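You operate a simulated robot arm through the tools that you are given. There is no shell and no other tool. Be economical: measure what you need, move in short steps, check, and stop when the job is done.

You run a simulated robot arm. Do the job below in one go: nothing can be reset, and whatever is moved stays where it is left.

## Task
Tip the cold tea out of the white mug, rinse it, empty it and fill it to the blue band.
Fine: all tips into the sink; fill from the tap, which ends off; the mug goes back; the other mug stays as it is. Set down upright: what you pick out. What is to be rubbed or washed off counts as gone when no trace of it is left.

Only the result counts: the job must be done as asked and must still hold three seconds after the hand-in. Knocking over, shifting, dropping, spilling or breaking anything else fails it.

## Robot
A 7-joint arm with a two-finger parallel gripper, fixed in place. Base frame: the origin is at the foot of the arm, x ahead of it, y to its left, z up. Units: cm, rad, N and s.
With the tool pointing down near the work surface it reaches from about 34 to 76 cm from the base axis. Its first joint turns from -2.007 to 2.007 rad. Payload 3.91 kg.
The TCP is the grasp point between the finger pads, 3 cm short of the fingertips. In the tool frame z runs along the fingers and y along their closing line. Largest opening 11 cm; finger width 2, thickness 1; the body of the gripper, 4.8 by 11.2 cm, starts 5.5 cm behind the TCP.
Orientation is that of the tool frame in the base frame, as [roll, pitch, yaw] about the fixed x, y, z axes, in that order (R = Rz(yaw) Ry(pitch) Rx(roll)). With the fingers straight down and closing along the base's y, the tool's x points along the base's -x, its y along +y and its z along -z.

## Interface
- The arm moves only by the tool nudge_tool. Its argument "rows" is a list of rows, each a list of 3 entries, a list of its own where there are three numbers: the shift along the tool's x, y, z in m, then the turn, a rotation vector about the tool's x, y, z in degrees, then the opening, from 0 (shut) to 1 (fully open). In form: [[[tx, ty, tz], [ax, ay, az], claw], ...]. A call has 1 to 8 rows; each row shifts and turns the commanded pose from where the row before left it, along the tool's axes as they then stand. Rows are played at 5 a second. More than 5 cm and 0.15 rad between two rows, or a gripper value outside its range, and nothing of the call is played. Where a pose cannot be reached the arm comes as near as it can. A force on the tool above 50 N (or 10 N above the force at the start of the call, whichever is more), or a blocked arm, ends the call early, and 0.2 s more pass. Each finger travels about 10.8 cm/s and halts on what it meets, pressing with about 22 N; the grip force reading is that of the motor and also rises with nothing between the fingers. The clock runs only during rows and for 0.2 s after the last one: add rows that do not move to give the fingers time. The reply holds the time, the measured pose of the TCP, the force on the tool along the base axes, the opening and the grip force, in the units named above and with some noise, with the torque about the TCP (base axes, N m) and any sound that the robot's microphone picked up, and new pictures: "pictures" is both (left out), scene, wrist or none.
- Cameras (640 x 400 px; columns grow to the right, rows downward): "scene" is fixed at [39.99, -65.12, 145.1]; the picture's right is [0.97, 0.25, 0.00], its down [0.20, -0.77, -0.61] and it looks along [-0.15, 0.59, -0.79] (base axes); focal length 227 px, centre (320, 200). "wrist" rides on the gripper at [7.2, 1.7, -10.3] in the tool frame; the picture's right is [-0.23, 0.97, 0.00], its down [-0.76, -0.18, -0.62] and it looks along [-0.61, -0.14, 0.78] (tool axes); focal length 222 px, centre (320, 200). There is no depth. A picture from a camera that has moved, and an enlarged one, comes with that camera's place and axes in the base frame and with its lens.
- move_column(by): slides the trunk up (or, below 0, down) by that many cm; the arm rides with it, the base frame stays. It gives what a move gives, with no picture.
- zoom(camera, box): a new picture of the part [left, top, right, bottom] of that camera's present view, enlarged. The clock stands still meanwhile.
- close_job(): hands the job in; it is judged then, once.

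Work in short steps. Places have to be worked out from the pictures, the camera data and where the tool is seen: move nearer, look again, correct. Check each grasp and each placing, and mend what went wrong. You have 120 turns and 200 pictures in all, those below and enlarged ones among them. Open the gripper and draw the arm clear of the work before you hand the job in, unless the task says otherwise; then end with one line.

The tools are called after ">>>" as a command line: name --argument value ..., lists and objects as JSON in quotes. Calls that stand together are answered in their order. nudge_tool: Moves the arm, as the interface text tells. Its arguments: {"type":"object","properties":{"rows":{"type":"array"},"pictures":{"type":"string","enum":["both","scene","wrist","none"]}},"required":["rows"]} The other tools are called the same way: move_column (by) slides the trunk up or down; zoom (camera, box) takes an enlarged picture of a part of a camera's view; close_job () hands the job in.

At the start:

```text
t: 0.0
ee_pos: [27.88, -34.04, 117.3]
ee_rot: [-3.139, -0.001, 3.141]
ft_force: [0.3, 0.8, -0.6]
ft_torque: [0.03, 0.0, 0.02]
finger_gap: 10.99
finger_force: 0.0
trunk travel left (down, up): [-80.0, 19.0]
```

scene: 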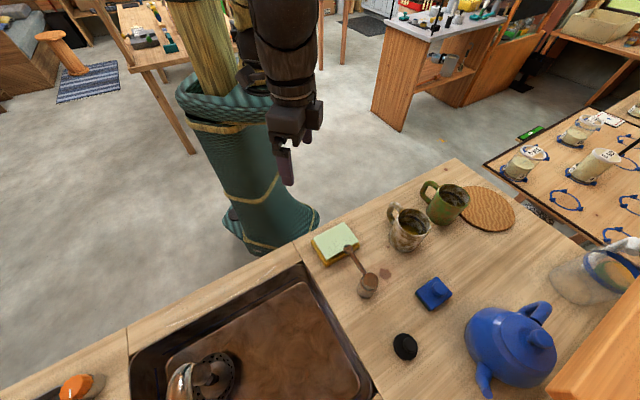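
wrist: 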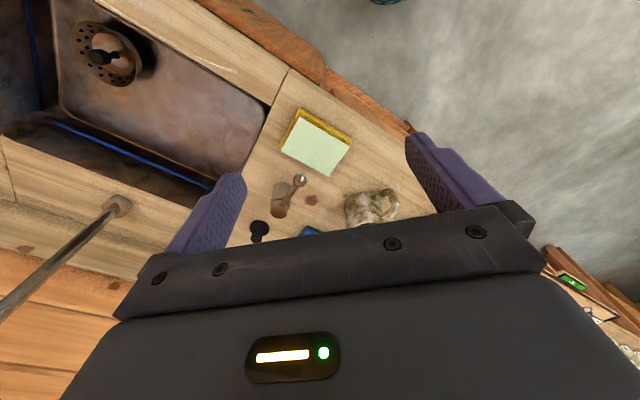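

The scene shows two mugs, a sink and several small objects. I'll enlarge the views to identify the white mug, the band and the tap.

>>> zoom --camera "scene" --box '[300, 160, 540, 310]'

>>> zoom --camera "scene" --box '[40, 250, 400, 400]'

>>> zoom --camera "wrist" --box '[0, 0, 420, 300]'

```text
2.67 times, centred on (420, 235) of scene
camera zoom: at [39.99, -65.12, 145.1], right [0.97, 0.25, 0.0], down [0.2, -0.77, -0.61], along [-0.15, 0.59, -0.79], focal length 604 px, centre (53, 107)
```

zoom: 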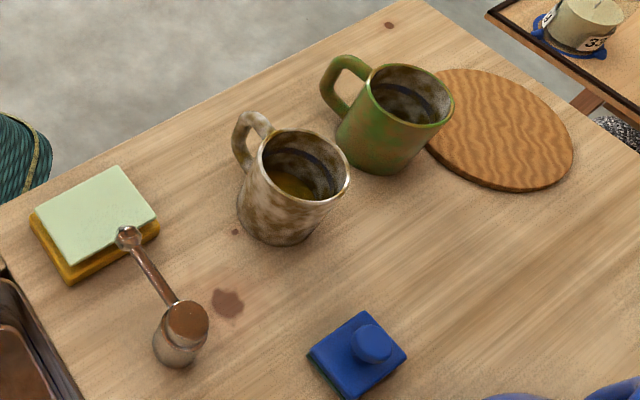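

```text
1.78 times, centred on (220, 325) of scene
camera zoom: at [39.99, -65.12, 145.1], right [0.97, 0.25, 0.0], down [0.2, -0.77, -0.61], along [-0.15, 0.59, -0.79], focal length 403 px, centre (498, -22)
```

zoom: 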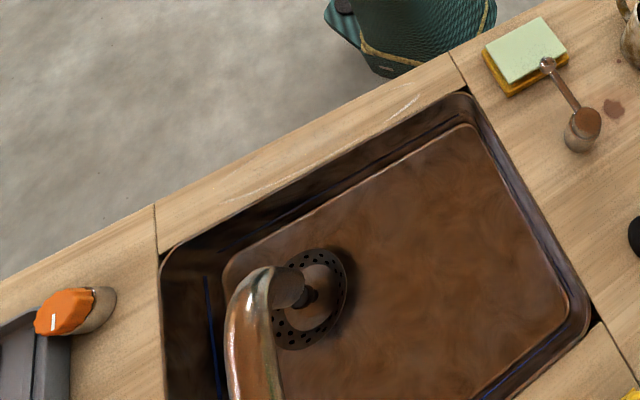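

```text
1.33 times, centred on (210, 150) of wrist
camera zoom: at [20.5, -32.38, 127.72], right [0.23, 0.97, 0.0], down [0.76, -0.18, 0.62], along [0.61, -0.14, -0.78], focal length 296 px, centre (467, 267)
```

zoom: 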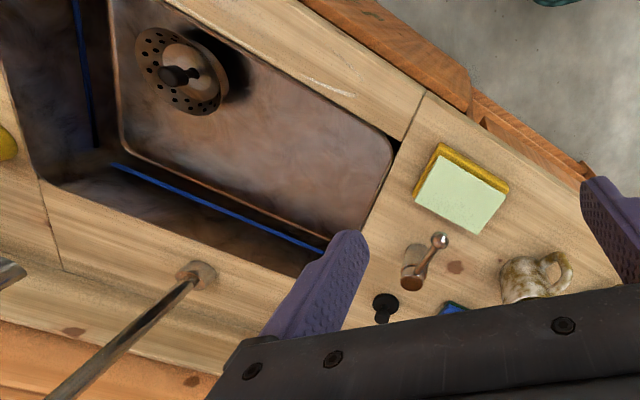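

The counter top sits near z=86 and is turned about 45°. The white mug is near (56,-30), the green one near (68,-18), and the spout tip near (26,-68,111). I still have to find the tap control, so I'll enlarge the candidates.

>>> zoom --camera "wrist" --box '[240, 90, 420, 240]'

>>> zoom --camera "scene" --box '[40, 320, 240, 400]'

>>> zoom --camera "scene" --box '[340, 220, 440, 300]'

```text
2.67 times, centred on (330, 165) of wrist
camera zoom: at [20.5, -32.38, 127.72], right [0.23, 0.97, 0.0], down [0.76, -0.18, 0.62], along [0.61, -0.14, -0.78], focal length 592 px, centre (293, 293)
```

zoom: 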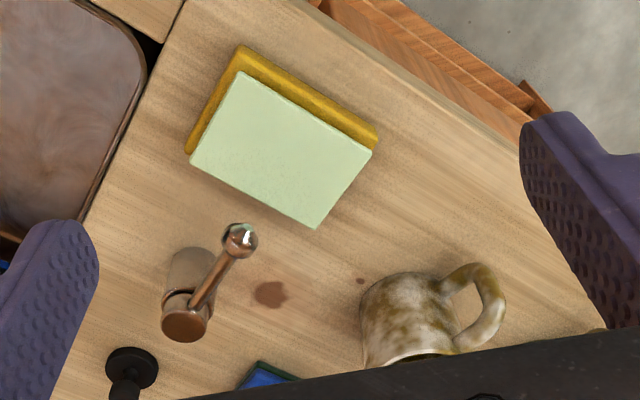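

```text
3.20 times, centred on (140, 360) of scene
camera zoom: at [39.99, -65.12, 145.1], right [0.97, 0.25, 0.0], down [0.2, -0.77, -0.61], along [-0.15, 0.59, -0.79], focal length 725 px, centre (896, -312)
```

zoom: 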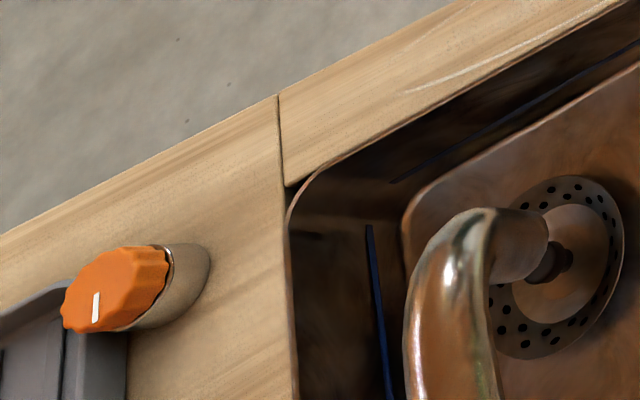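

```text
5.00 times, centred on (390, 260) of scene
camera zoom: at [39.99, -65.12, 145.1], right [0.97, 0.25, 0.0], down [0.2, -0.77, -0.61], along [-0.15, 0.59, -0.79], focal length 1133 px, centre (-30, -100)
```

zoom: 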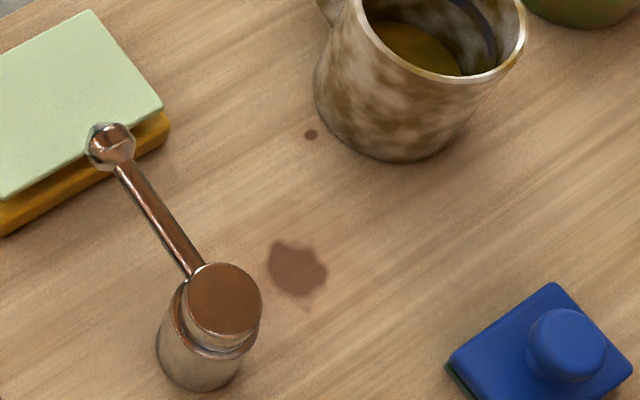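

The ball lever stands on a post at (46.7,-46.6), with its ball at (40.7,-40.6,95) pointing at the robot. The orange dial sits left of the sink. I'll close the fingers and move above the mug side of the lever, ready to test it.

>>> nudge_tool --rows '[[[-0.044, -0.014, 0.03], [0, 0, 0], 0], [[-0.044, -0.014, 0.03], [0, 0, 0], 0], [[-0.044, -0.014, 0.03], [0, 0, 0], 0], [[-0.044, -0.013, 0.03], [0, 0, 0], 0], [[0, 0, 0], [0, 0, 0], 0]]'

```text
refused: row 1 steps farther than a row can; nothing moved
```

The rows were just over the 5 cm limit, so I'll repeat with smaller ones.

>>> nudge_tool --rows '[[[-0.035, -0.011, 0.024], [0, 0, 0], 0], [[-0.035, -0.011, 0.024], [0, 0, 0], 0], [[-0.035, -0.011, 0.024], [0, 0, 0], 0], [[-0.035, -0.011, 0.024], [0, 0, 0], 0], [[-0.036, -0.011, 0.024], [0, 0, 0], 0], [[0, 0, 0], [0, 0, 0], 0]]'

```text
t: 1.4
ee_pos: [45.42, -39.38, 105.36]
ee_rot: [-3.141, 0.001, -3.14]
ft_force: [0.2, -0.3, 1.1]
ft_torque: [0.0, -0.02, 0.01]
finger_gap: 0.0
finger_force: 22.3
trunk travel left (down, up): [-80.0, 19.0]
camera wrist: at [38.05, -37.75, 115.8], right [0.23, 0.97, 0.0], down [0.76, -0.18, 0.62], along [0.61, -0.14, -0.78], focal length 222 px, centre (320, 200)
```

scene: 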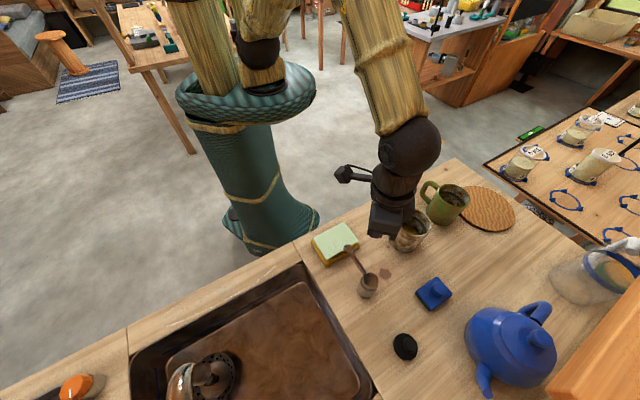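
wrist: 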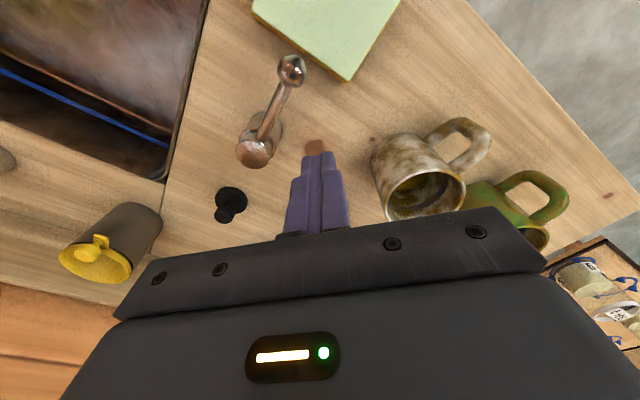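

The wrist view shows the mug and a grey cylinder with a yellow part behind the sink. I'll enlarge both.

>>> zoom --camera "wrist" --box '[340, 90, 580, 260]'

>>> zoom --camera "wrist" --box '[0, 40, 320, 300]'

```text
2.35 times, centred on (460, 175) of wrist
camera zoom: at [38.05, -37.75, 115.8], right [0.23, 0.97, 0.0], down [0.76, -0.18, 0.62], along [0.61, -0.14, -0.78], focal length 523 px, centre (-9, 259)
```

zoom: 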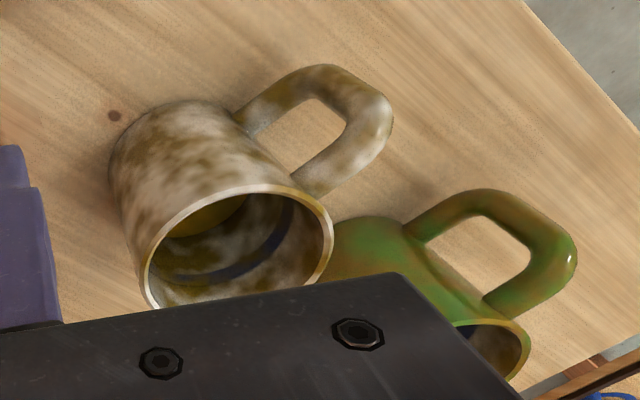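

```text
1.54 times, centred on (160, 170) of wrist
camera zoom: at [38.05, -37.75, 115.8], right [0.23, 0.97, 0.0], down [0.76, -0.18, 0.62], along [0.61, -0.14, -0.78], focal length 342 px, centre (566, 246)
```

zoom: 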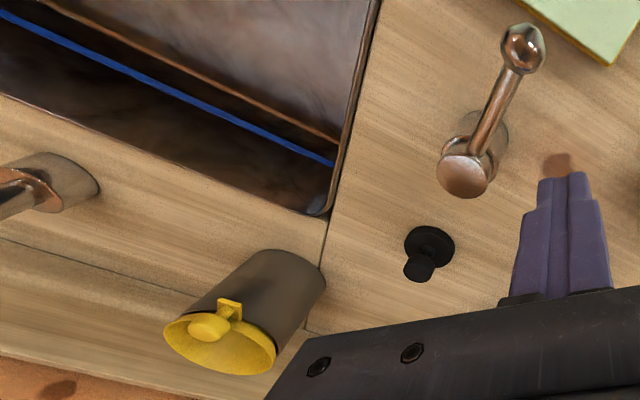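

The white mug's axis is at about (55.5,-29.4), radius ~4.4, rim at z≈96, and its handle points along 125°. I'll lower the closed fingers beside the lever and push gently toward the sink.

>>> nudge_tool --rows '[[[0, 0, 0.045], [0, 0, 0], 0], [[0, 0, 0.044], [0, 0, 0], 0], [[0.01, -0.01, 0], [0, 0, 0], 0], [[0.01, -0.01, 0], [0, 0, 0], 0], [[0.01, -0.01, 0], [0, 0, 0], 0], [[0, 0, 0], [0, 0, 0], 0]]'

```text
t: 2.7
ee_pos: [43.76, -41.15, 96.38]
ee_rot: [3.124, 0.015, -3.127]
ft_force: [14.1, 16.8, 2.3]
ft_torque: [0.22, -0.22, 0.03]
finger_gap: 0.01
finger_force: 21.7
trunk travel left (down, up): [-80.0, 19.0]
stopped in row 6: the force on the tool passed its limit at 53 N (the readings are from after the stop); the commanded pose is now the measured one
camera wrist: at [36.23, -39.81, 106.74], right [0.21, 0.98, 0.02], down [0.76, -0.18, 0.63], along [0.62, -0.12, -0.78], focal length 222 px, centre (320, 200)
```

scene: 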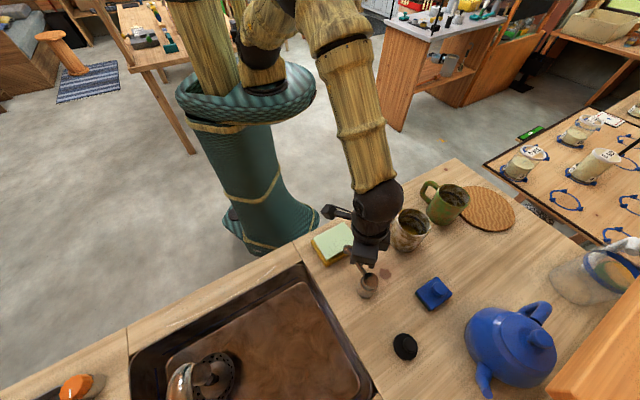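
wrist: 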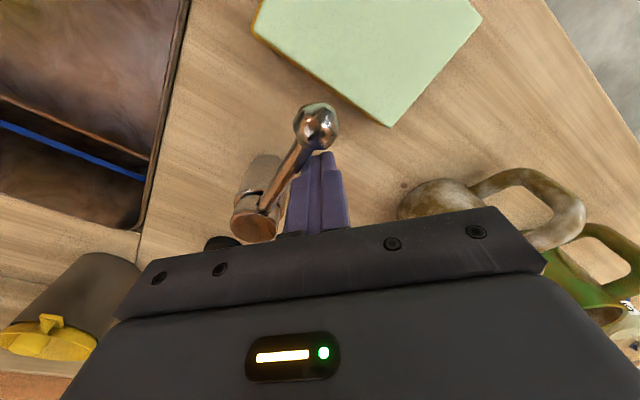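

The lever won't move toward the sink, so that is its stop. I'll lift, go round to the sink side and push it the other way.

>>> nudge_tool --rows '[[[-0.005, 0.005, -0.02], [0, 0, 0], 0], [[0, 0, -0.045], [0, 0, 0], 0], [[0.024, -0.024, 0], [0, 0, 0], 0], [[0.024, -0.024, 0], [0, 0, 0], 0], [[0, 0, 0.045], [0, 0, 0], 0], [[0, 0, 0.02], [0, 0, 0], 0], [[0, 0, 0], [0, 0, 0], 0]]'

```text
t: 4.3
ee_pos: [39.09, -46.01, 96.28]
ee_rot: [3.128, 0.008, -3.133]
ft_force: [-0.3, 0.2, 0.9]
ft_torque: [0.02, 0.03, 0.03]
finger_gap: 0.02
finger_force: 22.4
trunk travel left (down, up): [-80.0, 19.0]
camera wrist: at [31.62, -44.53, 106.64], right [0.22, 0.98, 0.01], down [0.76, -0.18, 0.63], along [0.61, -0.13, -0.78], focal length 222 px, centre (320, 200)
```

scene: 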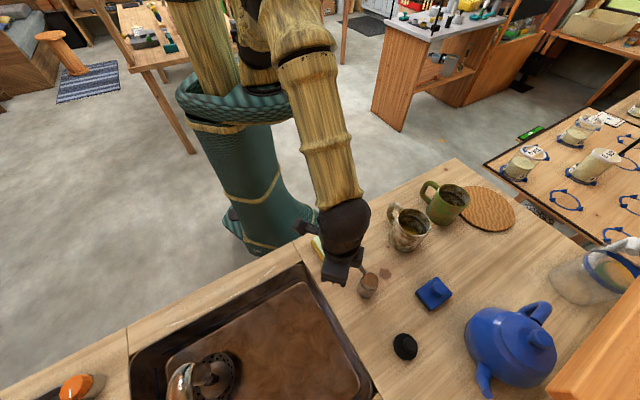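
wrist: 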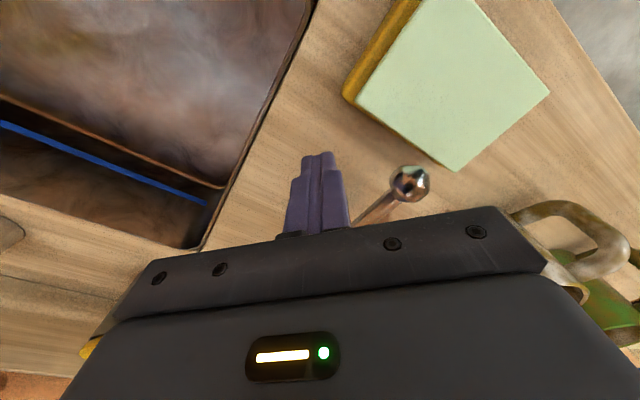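

The fingers are on the sink side of the lever. I'll push it toward the mug side in 1 cm steps.

>>> nudge_tool --rows '[[[-0.014, 0.014, 0], [0, 0, 0], 0], [[-0.01, 0.01, 0], [0, 0, 0], 0], [[-0.008, 0.008, 0], [0, 0, 0], 0], [[-0.008, 0.008, 0], [0, 0, 0], 0], [[0, 0, 0], [0, 0, 0], 0]]'

```text
t: 5.5
ee_pos: [43.05, -41.9, 96.44]
ee_rot: [3.128, 0.009, -3.131]
ft_force: [-1.1, 0.2, 0.3]
ft_torque: [0.01, -0.02, -0.01]
finger_gap: 0.01
finger_force: 22.4
trunk travel left (down, up): [-80.0, 19.0]
camera wrist: at [35.6, -40.45, 106.71], right [0.22, 0.98, 0.01], down [0.76, -0.18, 0.63], along [0.61, -0.13, -0.78], focal length 222 px, centre (320, 200)
```

scene: 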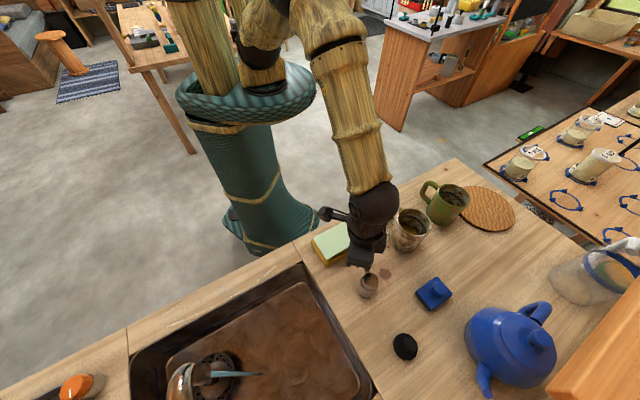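
wrist: 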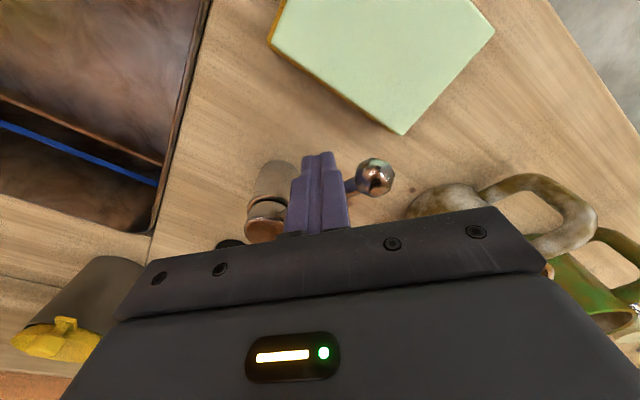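

A stream shows at the spout, so the lever is the tap. I'll take a closer look at it.

>>> zoom --camera "scene" --box '[140, 310, 320, 400]'

>>> zoom --camera "wrist" --box '[220, 120, 440, 260]'

```text
3.56 times, centred on (230, 355) of scene
camera zoom: at [39.99, -65.12, 145.1], right [0.97, 0.25, 0.0], down [0.2, -0.77, -0.61], along [-0.15, 0.59, -0.79], focal length 806 px, centre (640, -351)
```

zoom: 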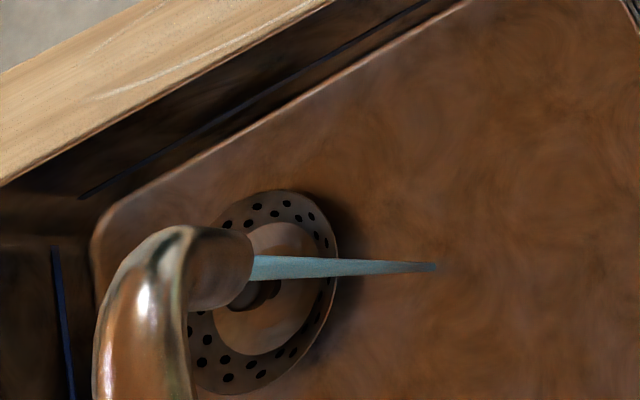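

```text
2.86 times, centred on (330, 190) of wrist
camera zoom: at [35.6, -40.45, 106.71], right [0.22, 0.98, 0.01], down [0.76, -0.18, 0.63], along [0.61, -0.13, -0.78], focal length 635 px, centre (291, 229)
```

zoom: 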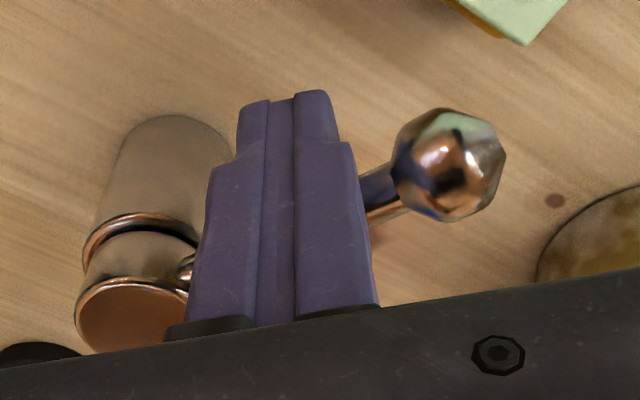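

The stream falls straight down at about (26.4,-68.7), to a sink floor at z≈74. I'll leave it running at this partial flow, back off and rise, then move over the mug.

>>> nudge_tool --rows '[[[0.01, -0.01, 0], [0, 0, 0], 0], [[0, 0, -0.05], [0, 0, 0], 0], [[0, 0, -0.05], [0, 0, 0], 0], [[-0.0184, 0.0392, -0.01], [0, 0, 0], 0.5], [[-0.0184, 0.0392, -0.01], [0, 0, 0], 1], [[-0.0184, 0.0392, -0.01], [0, 0, 0], 1], [[-0.0184, 0.0392, -0.01], [0, 0, 0], 1], [[-0.0184, 0.0392, 0], [0, 0, 0], 1]]' --pictures "none"

>>> nudge_tool --rows '[[[0, 0, 0], [0, 0, 8], 1], [[0, 0, 0], [0, 0, 8], 1], [[0, 0, 0], [0, 0, 8], 1], [[0, 0, 0], [0, 0, 8], 1], [[0, 0, 0], [0, 0, 8], 1], [[0, 0, 0], [0, 0, 8], 1], [[0, 0, 0], [0, 0, 7], 1]]' --pictures "none"

>>> nudge_tool --rows '[[[0, 0, 0], [0, -8, 0], 1], [[0, 0, 0], [0, -8, 0], 1], [[0, 0, 0], [0, -8, 0], 1], [[0, 0, 0], [0, -8, 0], 1], [[0, 0, 0], [0, -8, 0], 1], [[0, 0, 0], [0, 0, 0], 1]]'

```text
t: 7.3
ee_pos: [50.99, -23.32, 110.56]
ee_rot: [3.131, 0.008, -3.131]
ft_force: [0.8, -0.2, -0.2]
ft_torque: [-0.01, 0.03, -0.02]
finger_gap: 10.97
finger_force: 0.1
trunk travel left (down, up): [-80.0, 19.0]
```

```text
t: 8.9
ee_pos: [50.92, -23.37, 110.61]
ee_rot: [3.129, -0.005, 2.19]
ft_force: [-0.1, 0.7, 0.6]
ft_torque: [0.02, 0.01, 0.01]
finger_gap: 11.01
finger_force: 0.0
trunk travel left (down, up): [-80.0, 19.0]
```

```text
t: 10.3
ee_pos: [50.97, -23.6, 110.74]
ee_rot: [3.124, 0.694, 2.179]
ft_force: [0.6, 0.0, 0.2]
ft_torque: [-0.01, -0.03, -0.02]
finger_gap: 11.01
finger_force: 0.1
trunk travel left (down, up): [-80.0, 19.0]
camera wrist: at [45.04, -12.62, 114.03], right [0.89, 0.42, 0.16], down [-0.05, -0.26, 0.96], along [0.45, -0.87, -0.21], focal length 222 px, centre (320, 200)
```

scene: 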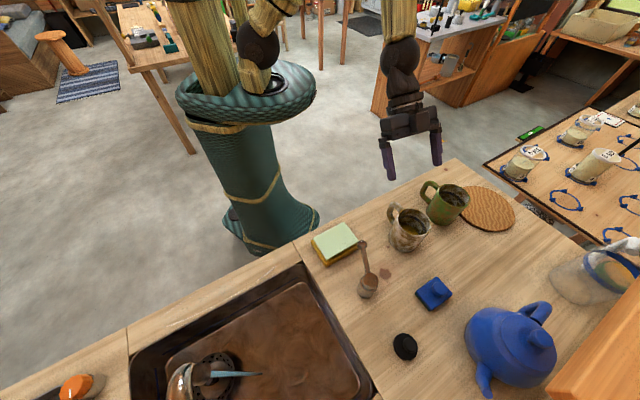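
wrist: 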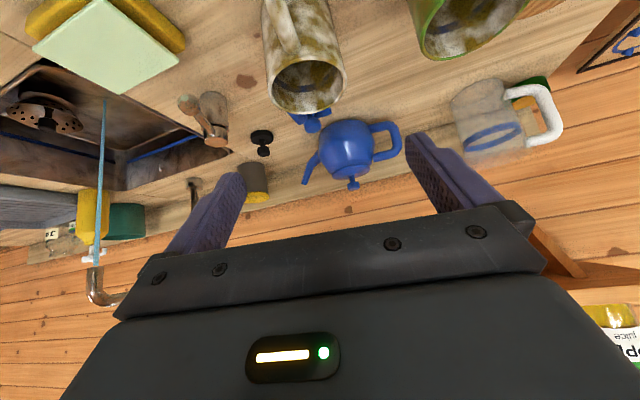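

The wrist view shows the mug between the fingers from the side. I'll enlarge it to pin down the mug's axis and height before descending.

>>> zoom --camera "wrist" --box '[180, 0, 440, 150]'

>>> zoom --camera "scene" --box '[370, 160, 490, 260]'

```text
2.46 times, centred on (310, 75) of wrist
camera zoom: at [45.04, -12.62, 114.03], right [0.89, 0.42, 0.16], down [-0.05, -0.26, 0.96], along [0.45, -0.87, -0.21], focal length 547 px, centre (345, 508)
```

zoom: 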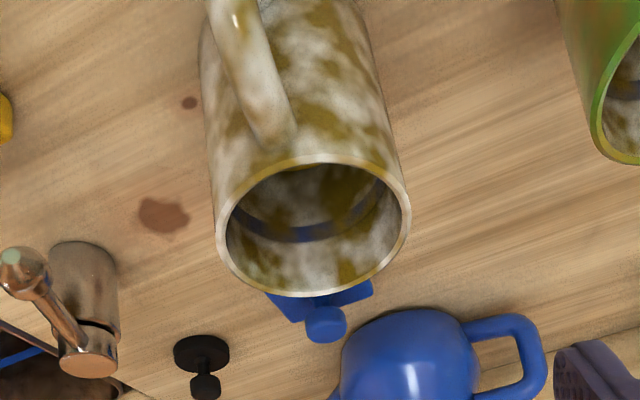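

```text
4.00 times, centred on (430, 210) of scene
camera zoom: at [39.99, -65.12, 145.1], right [0.97, 0.25, 0.0], down [0.2, -0.77, -0.61], along [-0.15, 0.59, -0.79], focal length 906 px, centre (-120, 160)
```

zoom: 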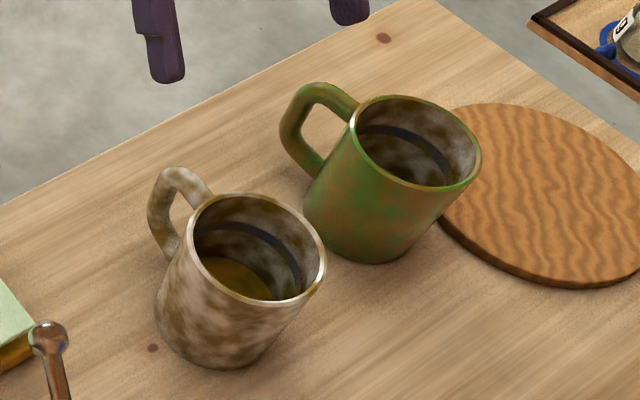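

Three views put the mug's axis at (55.6,-30.6), the rim at z≈97.5 and the counter at 88.3, with the handle near 130°. I'll go to the pre-grasp point and down part of the slant.

>>> nudge_tool --rows '[[[0.0234, -0.0027, 0.0358], [0, 0, 0], 1], [[0.0234, -0.0027, 0.0358], [0, 0, 0], 1], [[0, 0, 0.03], [0, 0, 0], 1], [[0, 0, 0], [0, 0, 0], 1]]'

>>> zoom --camera "scene" --box '[350, 140, 510, 260]'

```text
t: 11.3
ee_pos: [52.18, -25.99, 99.77]
ee_rot: [3.123, 0.693, 2.18]
ft_force: [0.3, -0.2, 0.3]
ft_torque: [-0.01, 0.02, 0.01]
finger_gap: 11.0
finger_force: 0.0
trunk travel left (down, up): [-80.0, 19.0]
camera wrist: at [46.35, -15.15, 103.27], right [0.89, 0.42, 0.16], down [-0.05, -0.26, 0.96], along [0.45, -0.87, -0.22], focal length 222 px, centre (320, 200)
```

scene: 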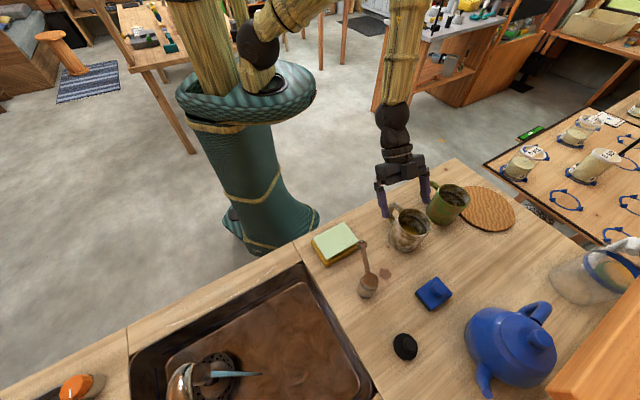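
wrist: 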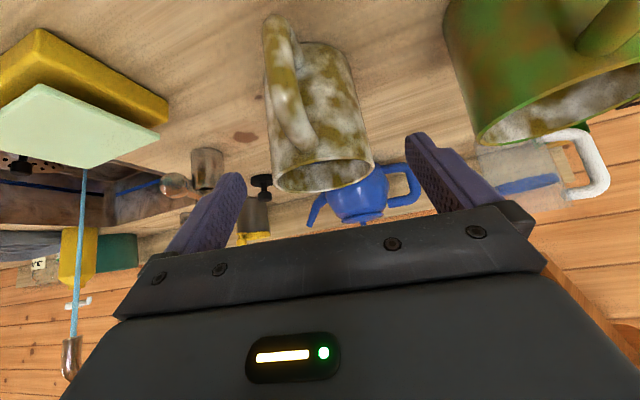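

```text
3.33 times, centred on (430, 200) of scene
camera zoom: at [39.99, -65.12, 145.1], right [0.97, 0.25, 0.0], down [0.2, -0.77, -0.61], along [-0.15, 0.59, -0.79], focal length 755 px, centre (-47, 200)
```

zoom: 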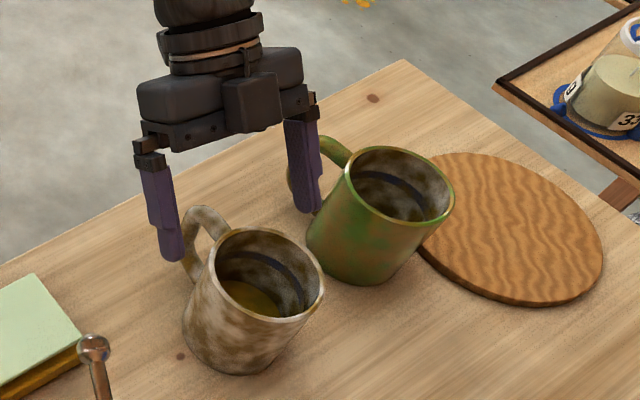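

Both fingers straddle the mug with the handle between them, and the right finger clears the green mug by about 5 cm. I'll descend the last 6.8 cm.

>>> nudge_tool --rows '[[[0, 0, 0.02], [0, 0, 0], 1], [[0, 0, 0.02], [0, 0, 0], 1], [[0, 0, 0.015], [0, 0, 0], 1], [[0, 0, 0.013], [0, 0, 0], 1], [[0, 0, 0], [0, 0, 0], 1]]'

>>> zoom --camera "scene" --box '[350, 140, 510, 260]'

```text
t: 12.5
ee_pos: [54.82, -29.44, 94.51]
ee_rot: [3.125, 0.693, 2.18]
ft_force: [-0.1, -0.3, 0.0]
ft_torque: [0.02, 0.01, 0.0]
finger_gap: 11.03
finger_force: 0.1
trunk travel left (down, up): [-80.0, 19.0]
camera wrist: at [48.99, -18.62, 97.96], right [0.89, 0.42, 0.16], down [-0.05, -0.26, 0.96], along [0.45, -0.87, -0.22], focal length 222 px, centre (320, 200)
```

scene: 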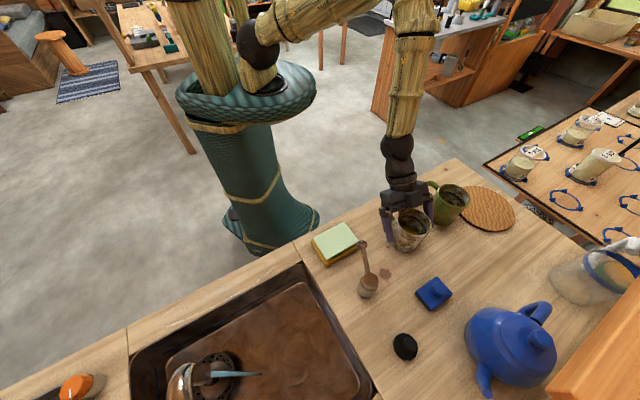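
wrist: 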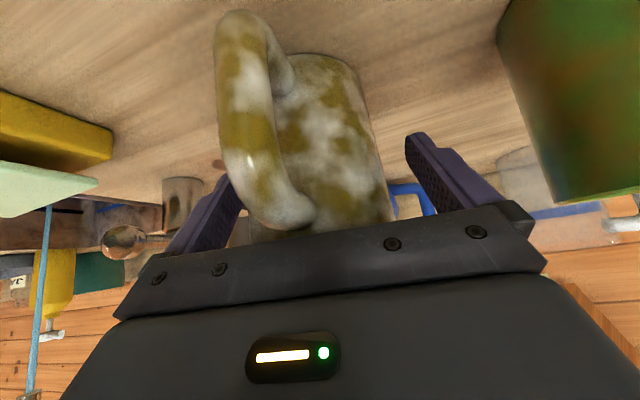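

```text
3.33 times, centred on (430, 200) of scene
camera zoom: at [39.99, -65.12, 145.1], right [0.97, 0.25, 0.0], down [0.2, -0.77, -0.61], along [-0.15, 0.59, -0.79], focal length 755 px, centre (-47, 200)
```

zoom: 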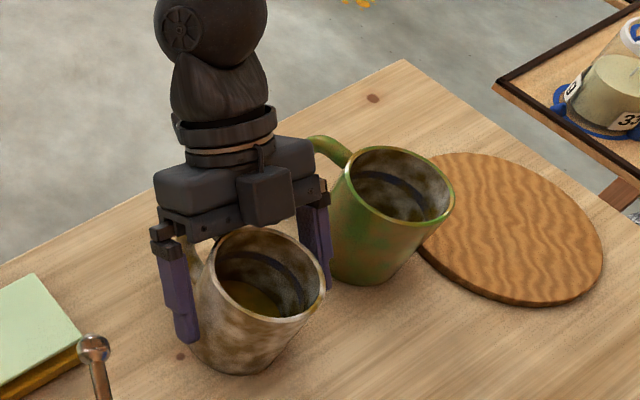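

No contact so far, and the mug is framed by the fingers. I'll close on it.

>>> nudge_tool --rows '[[[0, 0, 0], [0, 0, 0], 0.6], [[0, 0, 0], [0, 0, 0], 0.3], [[0, 0, 0], [0, 0, 0], 0], [[0, 0, 0], [0, 0, 0], 0]]'

```text
t: 13.5
ee_pos: [54.85, -29.56, 94.47]
ee_rot: [3.123, 0.693, 2.181]
ft_force: [-0.6, 0.1, 0.6]
ft_torque: [-0.03, -0.01, 0.04]
finger_gap: 8.24
finger_force: 21.7
trunk travel left (down, up): [-80.0, 19.0]
camera wrist: at [48.99, -18.64, 97.96], right [0.89, 0.42, 0.16], down [-0.05, -0.26, 0.96], along [0.45, -0.87, -0.22], focal length 222 px, centre (320, 200)
```

scene: 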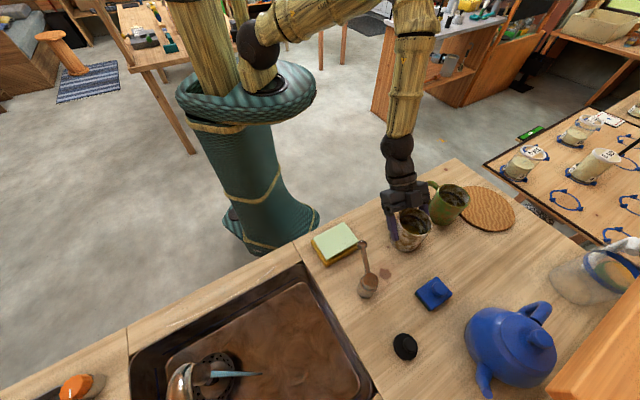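
wrist: 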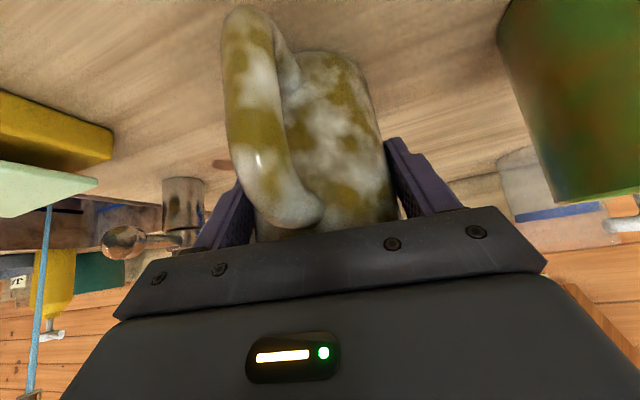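

Gripped at 8.24 cm; the return pose is TCP (54.85,-29.56,94.47). I'll lift straight up gently.

>>> nudge_tool --rows '[[[-0.0064, 0.0001, -0.0077], [0, 0, 0], 0], [[-0.0128, 0.0003, -0.0154], [0, 0, 0], 0], [[-0.016, 0.0003, -0.0192], [0, 0, 0], 0], [[-0.016, 0.0003, -0.0192], [0, 0, 0], 0], [[-0.016, 0.0003, -0.0192], [0, 0, 0], 0], [[-0.0128, 0.0003, -0.0154], [0, 0, 0], 0], [[0, 0, 0], [0, 0, 0], 0]]'

>>> zoom --camera "scene" --box '[350, 100, 510, 260]'

```text
t: 15.1
ee_pos: [54.91, -29.5, 107.02]
ee_rot: [3.125, 0.692, 2.183]
ft_force: [0.4, -0.7, -3.3]
ft_torque: [0.04, 0.0, -0.01]
finger_gap: 8.21
finger_force: 22.2
trunk travel left (down, up): [-80.0, 19.0]
camera wrist: at [49.15, -18.67, 110.43], right [0.89, 0.42, 0.16], down [-0.04, -0.26, 0.96], along [0.45, -0.87, -0.22], focal length 222 px, centre (320, 200)
```

scene: 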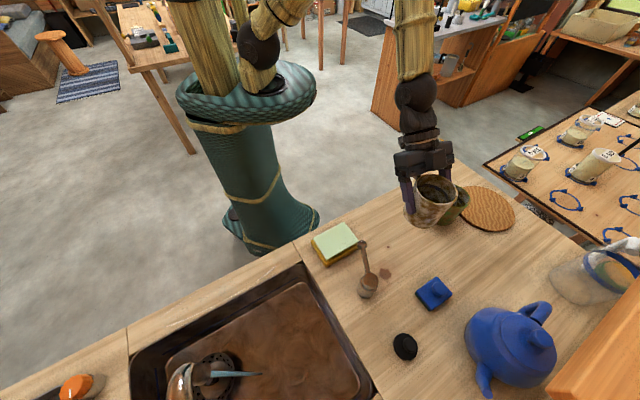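
wrist: 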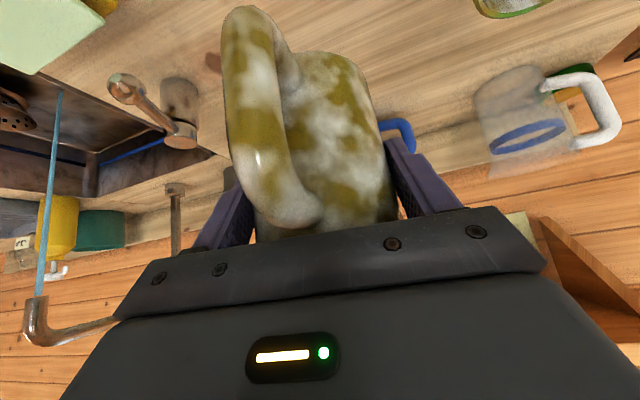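

```text
2.50 times, centred on (430, 180) of scene
camera zoom: at [39.99, -65.12, 145.1], right [0.97, 0.25, 0.0], down [0.2, -0.77, -0.61], along [-0.15, 0.59, -0.79], focal length 566 px, centre (45, 250)
```

zoom: 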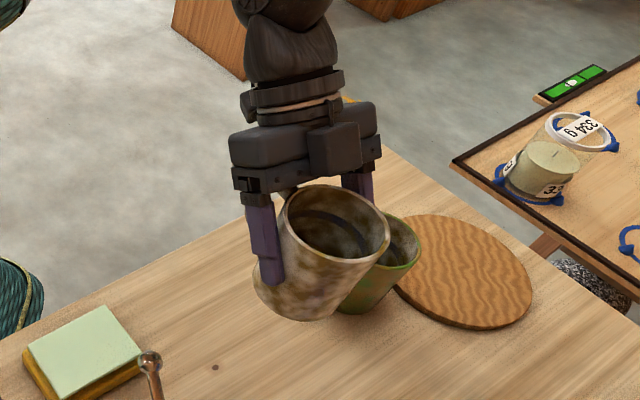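

The mug is lifted, weighing about 340 g with the tea. I'll carry it level to the right part of the sink.

>>> nudge_tool --rows '[[[-0.004, -0.014, 0.003], [0, 0, 0], 0], [[-0.0075, -0.0265, 0.0058], [0, 0, 0], 0], [[-0.0085, -0.0301, 0.0065], [0, 0, 0], 0], [[-0.0085, -0.0301, 0.0065], [0, 0, 0], 0], [[-0.0085, -0.0301, 0.0065], [0, 0, 0], 0], [[-0.0085, -0.0301, 0.0065], [0, 0, 0], 0], [[-0.0085, -0.0301, 0.0065], [0, 0, 0], 0]]' --pictures "none"

>>> nudge_tool --rows '[[[-0.0085, -0.0301, 0.0065], [0, 0, 0], 0], [[-0.0085, -0.0301, 0.0065], [0, 0, 0], 0], [[-0.0085, -0.0301, 0.0065], [0, 0, 0], 0], [[-0.0085, -0.0301, 0.0065], [0, 0, 0], 0], [[-0.0085, -0.0301, 0.0065], [0, 0, 0], 0], [[-0.0045, -0.0165, 0.0035], [0, 0, 0], 0], [[0, 0, 0], [0, 0, 0], 0]]'

```text
t: 16.7
ee_pos: [43.3, -46.25, 106.98]
ee_rot: [3.122, 0.693, 2.181]
ft_force: [-1.1, -0.6, -4.3]
ft_torque: [0.01, 0.0, 0.01]
finger_gap: 8.23
finger_force: 21.6
trunk travel left (down, up): [-80.0, 19.0]
```

```text
t: 18.3
ee_pos: [33.21, -60.77, 107.03]
ee_rot: [3.125, 0.693, 2.183]
ft_force: [-0.5, 0.1, -3.5]
ft_torque: [0.01, 0.0, -0.04]
finger_gap: 8.23
finger_force: 22.4
trunk travel left (down, up): [-80.0, 19.0]
camera wrist: at [27.4, -49.9, 110.51], right [0.89, 0.42, 0.16], down [-0.05, -0.26, 0.96], along [0.45, -0.87, -0.22], focal length 222 px, centre (320, 200)
```

scene: 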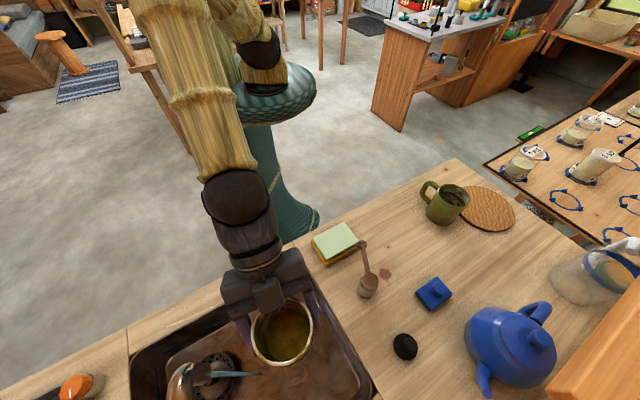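
wrist: 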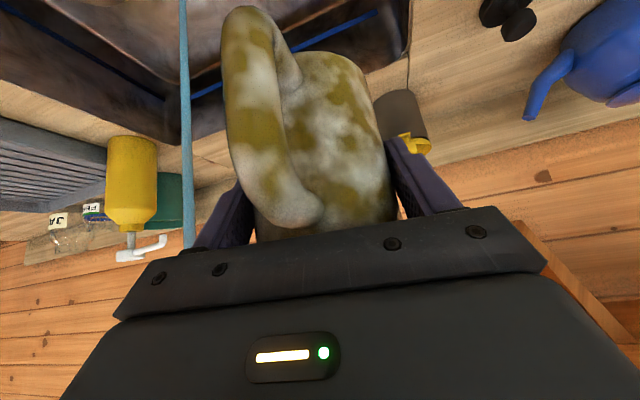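

The mug hangs over the sink with the tea visible. I'll lower it 5 cm and begin rolling it, mouth toward the stream and the sink's middle.

>>> nudge_tool --rows '[[[0.02, -0.0004, 0.024], [0, 0, 0], 0], [[0.012, -0.0003, 0.0144], [0, 0, 0], 0], [[0, 0, 0], [0, 0, 8], 0], [[0, 0, 0], [0, 0, 8], 0], [[0, 0, 0], [0, 0, 8], 0], [[0, 0, 0], [0, 0, 8], 0], [[0, 0, 0], [0, 0, 8], 0], [[0, 0, 0], [0, 0, 0], 0]]'

```text
t: 20.1
ee_pos: [33.1, -60.61, 102.14]
ee_rot: [2.64, 0.502, 1.358]
ft_force: [-0.3, 0.6, -3.5]
ft_torque: [0.01, 0.03, 0.0]
finger_gap: 8.22
finger_force: 22.0
trunk travel left (down, up): [-80.0, 19.0]
camera wrist: at [32.03, -49.14, 107.35], right [0.84, -0.16, 0.52], down [-0.54, -0.34, 0.77], along [0.06, -0.93, -0.37], focal length 222 px, centre (320, 200)
```

scene: 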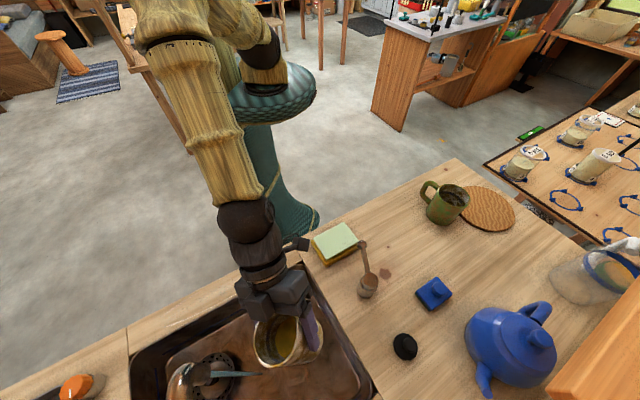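
wrist: 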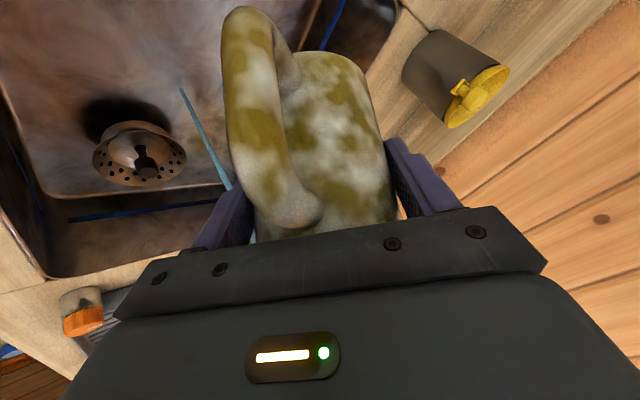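

The roll is working. I'll continue it, raising the tool toward horizontal at the end.

>>> nudge_tool --rows '[[[0, 0, 0], [0, 0, 8], 0], [[0, 0, 0], [0, 0, 8], 0], [[0, 0, 0], [0, 0, 8], 0], [[0, 0, 0], [0, 0, 8], 0], [[0, 0, 0], [0, 0, 8], 0], [[0, 0, 0], [0, 0, 8], 0], [[0, 0, 0], [0, 0, 0], 0]]'

```text
t: 21.7
ee_pos: [33.11, -60.77, 101.99]
ee_rot: [2.45, 0.007, 0.647]
ft_force: [1.1, 0.7, -3.3]
ft_torque: [-0.01, 0.07, -0.02]
finger_gap: 8.22
finger_force: 22.3
trunk travel left (down, up): [-80.0, 19.0]
camera wrist: at [35.69, -52.1, 111.14], right [0.27, -0.73, 0.62], down [-0.93, -0.03, 0.37], along [-0.25, -0.68, -0.69], focal length 222 px, centre (320, 200)
```

scene: 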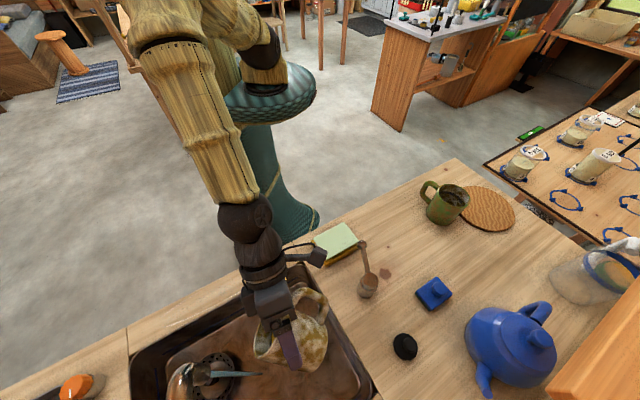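
wrist: 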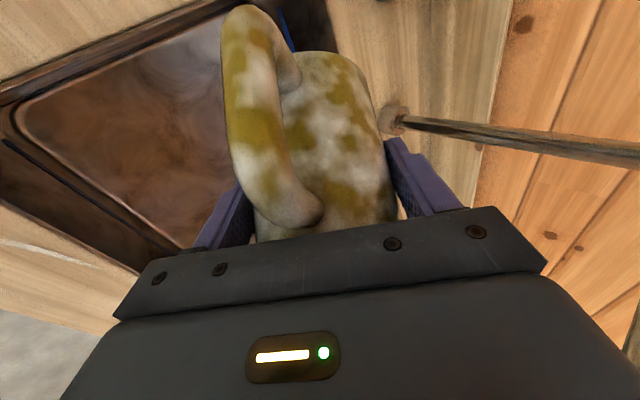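

Tilt is now about 54°. Next I'll pitch the tool up toward horizontal, which tips the mug to about 90°.

>>> nudge_tool --rows '[[[0, 0, 0], [-8, 0, 0], 0], [[0, 0, 0], [-8, 0, 0], 0], [[0, 0, 0], [-8, 0, 0], 0], [[0, 0, 0], [-8, 0, 0], 0], [[0, 0, 0], [-8, 0, 0], 0], [[0, 0, 0], [-8, 0, 0], 0], [[0, 0, 0], [0, 0, 0], 0]]'

>>> zoom --camera "scene" --box '[140, 200, 440, 400]'

```text
t: 23.3
ee_pos: [33.06, -60.71, 102.15]
ee_rot: [1.61, 0.008, 0.645]
ft_force: [0.1, 0.5, -3.3]
ft_torque: [-0.02, 0.05, 0.0]
finger_gap: 8.2
finger_force: 22.1
trunk travel left (down, up): [-80.0, 19.0]
camera wrist: at [32.63, -48.17, 104.22], right [-0.15, -0.16, 0.97], down [-0.99, 0.04, -0.15], along [-0.02, -0.99, -0.17], focal length 222 px, centre (320, 200)
```

scene: 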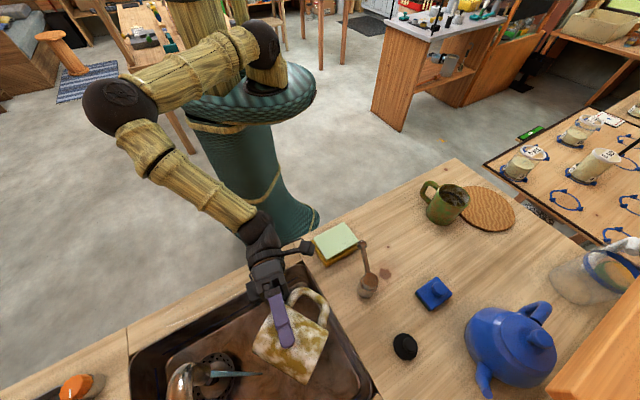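
wrist: 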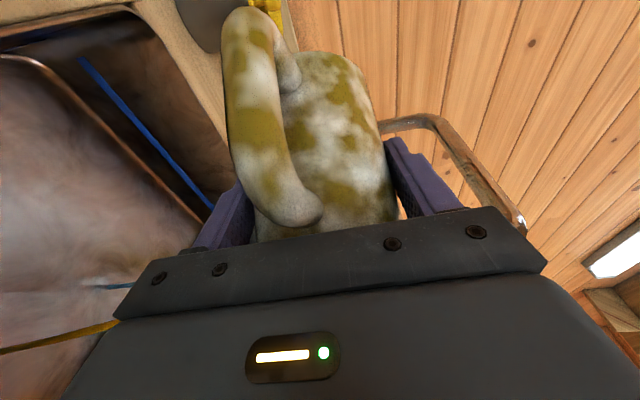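

```text
2.00 times, centred on (290, 300) of scene
camera zoom: at [39.99, -65.12, 145.1], right [0.97, 0.25, 0.0], down [0.2, -0.77, -0.61], along [-0.15, 0.59, -0.79], focal length 453 px, centre (380, 0)
```

zoom: 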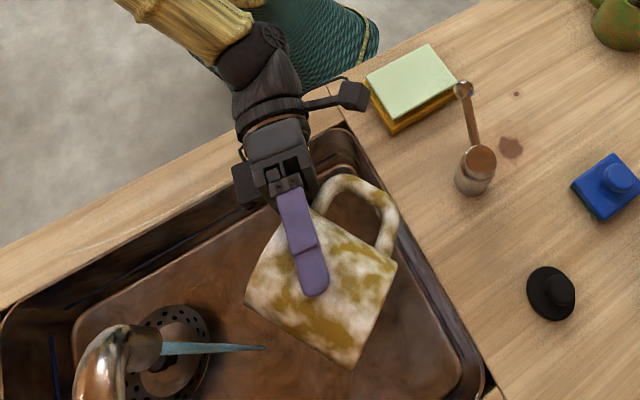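

The mug lies level, over the sink. I'll roll 48° further so the mouth points well down.

>>> nudge_tool --rows '[[[0, 0, 0], [0, 0, 8], 0], [[0, 0, 0], [0, 0, 8], 0], [[0, 0, 0], [0, 0, 8], 0], [[0, 0, 0], [0, 0, 8], 0], [[0, 0, 0], [0, 0, 8], 0], [[0, 0, 0], [0, 0, 8], 0], [[0, 0, 0], [0, 0, 0], 0], [[0, 0, 0], [0, 0, 0], 0]]'

>>> zoom --camera "scene" --box '[140, 200, 440, 400]'

```text
t: 25.1
ee_pos: [33.1, -60.7, 102.0]
ee_rot: [1.629, -0.83, 0.604]
ft_force: [0.0, 0.4, -2.9]
ft_torque: [0.02, 0.03, 0.0]
finger_gap: 8.23
finger_force: 22.2
trunk travel left (down, up): [-80.0, 19.0]
camera wrist: at [29.88, -50.48, 109.06], right [-0.68, -0.54, 0.49], down [-0.7, 0.29, -0.66], along [0.22, -0.79, -0.57], focal length 222 px, centre (320, 200)
```

scene: 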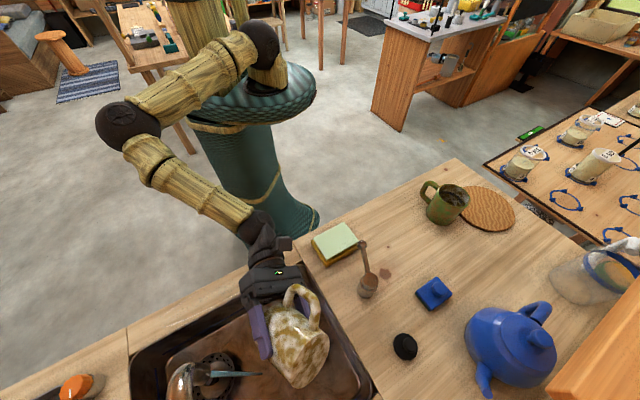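
wrist: 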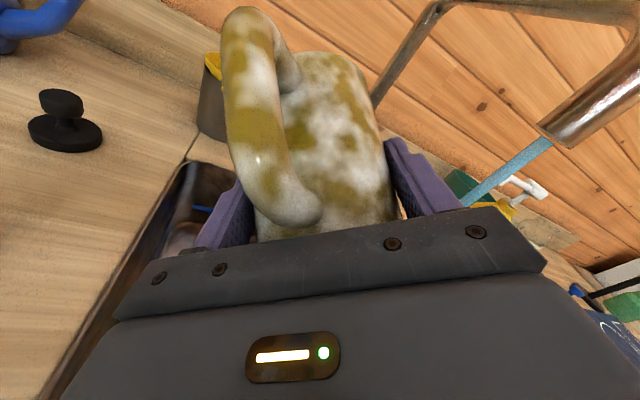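

```text
2.00 times, centred on (290, 300) of scene
camera zoom: at [39.99, -65.12, 145.1], right [0.97, 0.25, 0.0], down [0.2, -0.77, -0.61], along [-0.15, 0.59, -0.79], focal length 453 px, centre (380, 0)
```

zoom: 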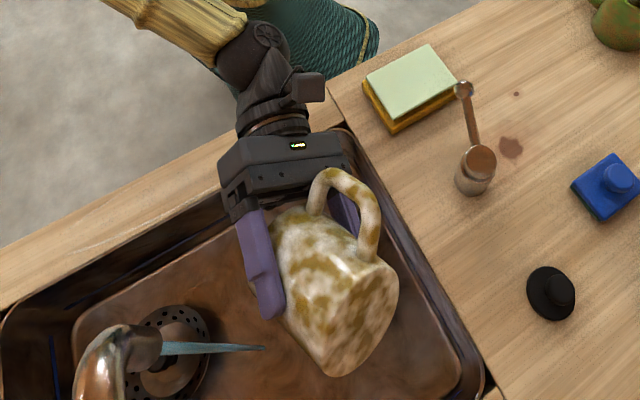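

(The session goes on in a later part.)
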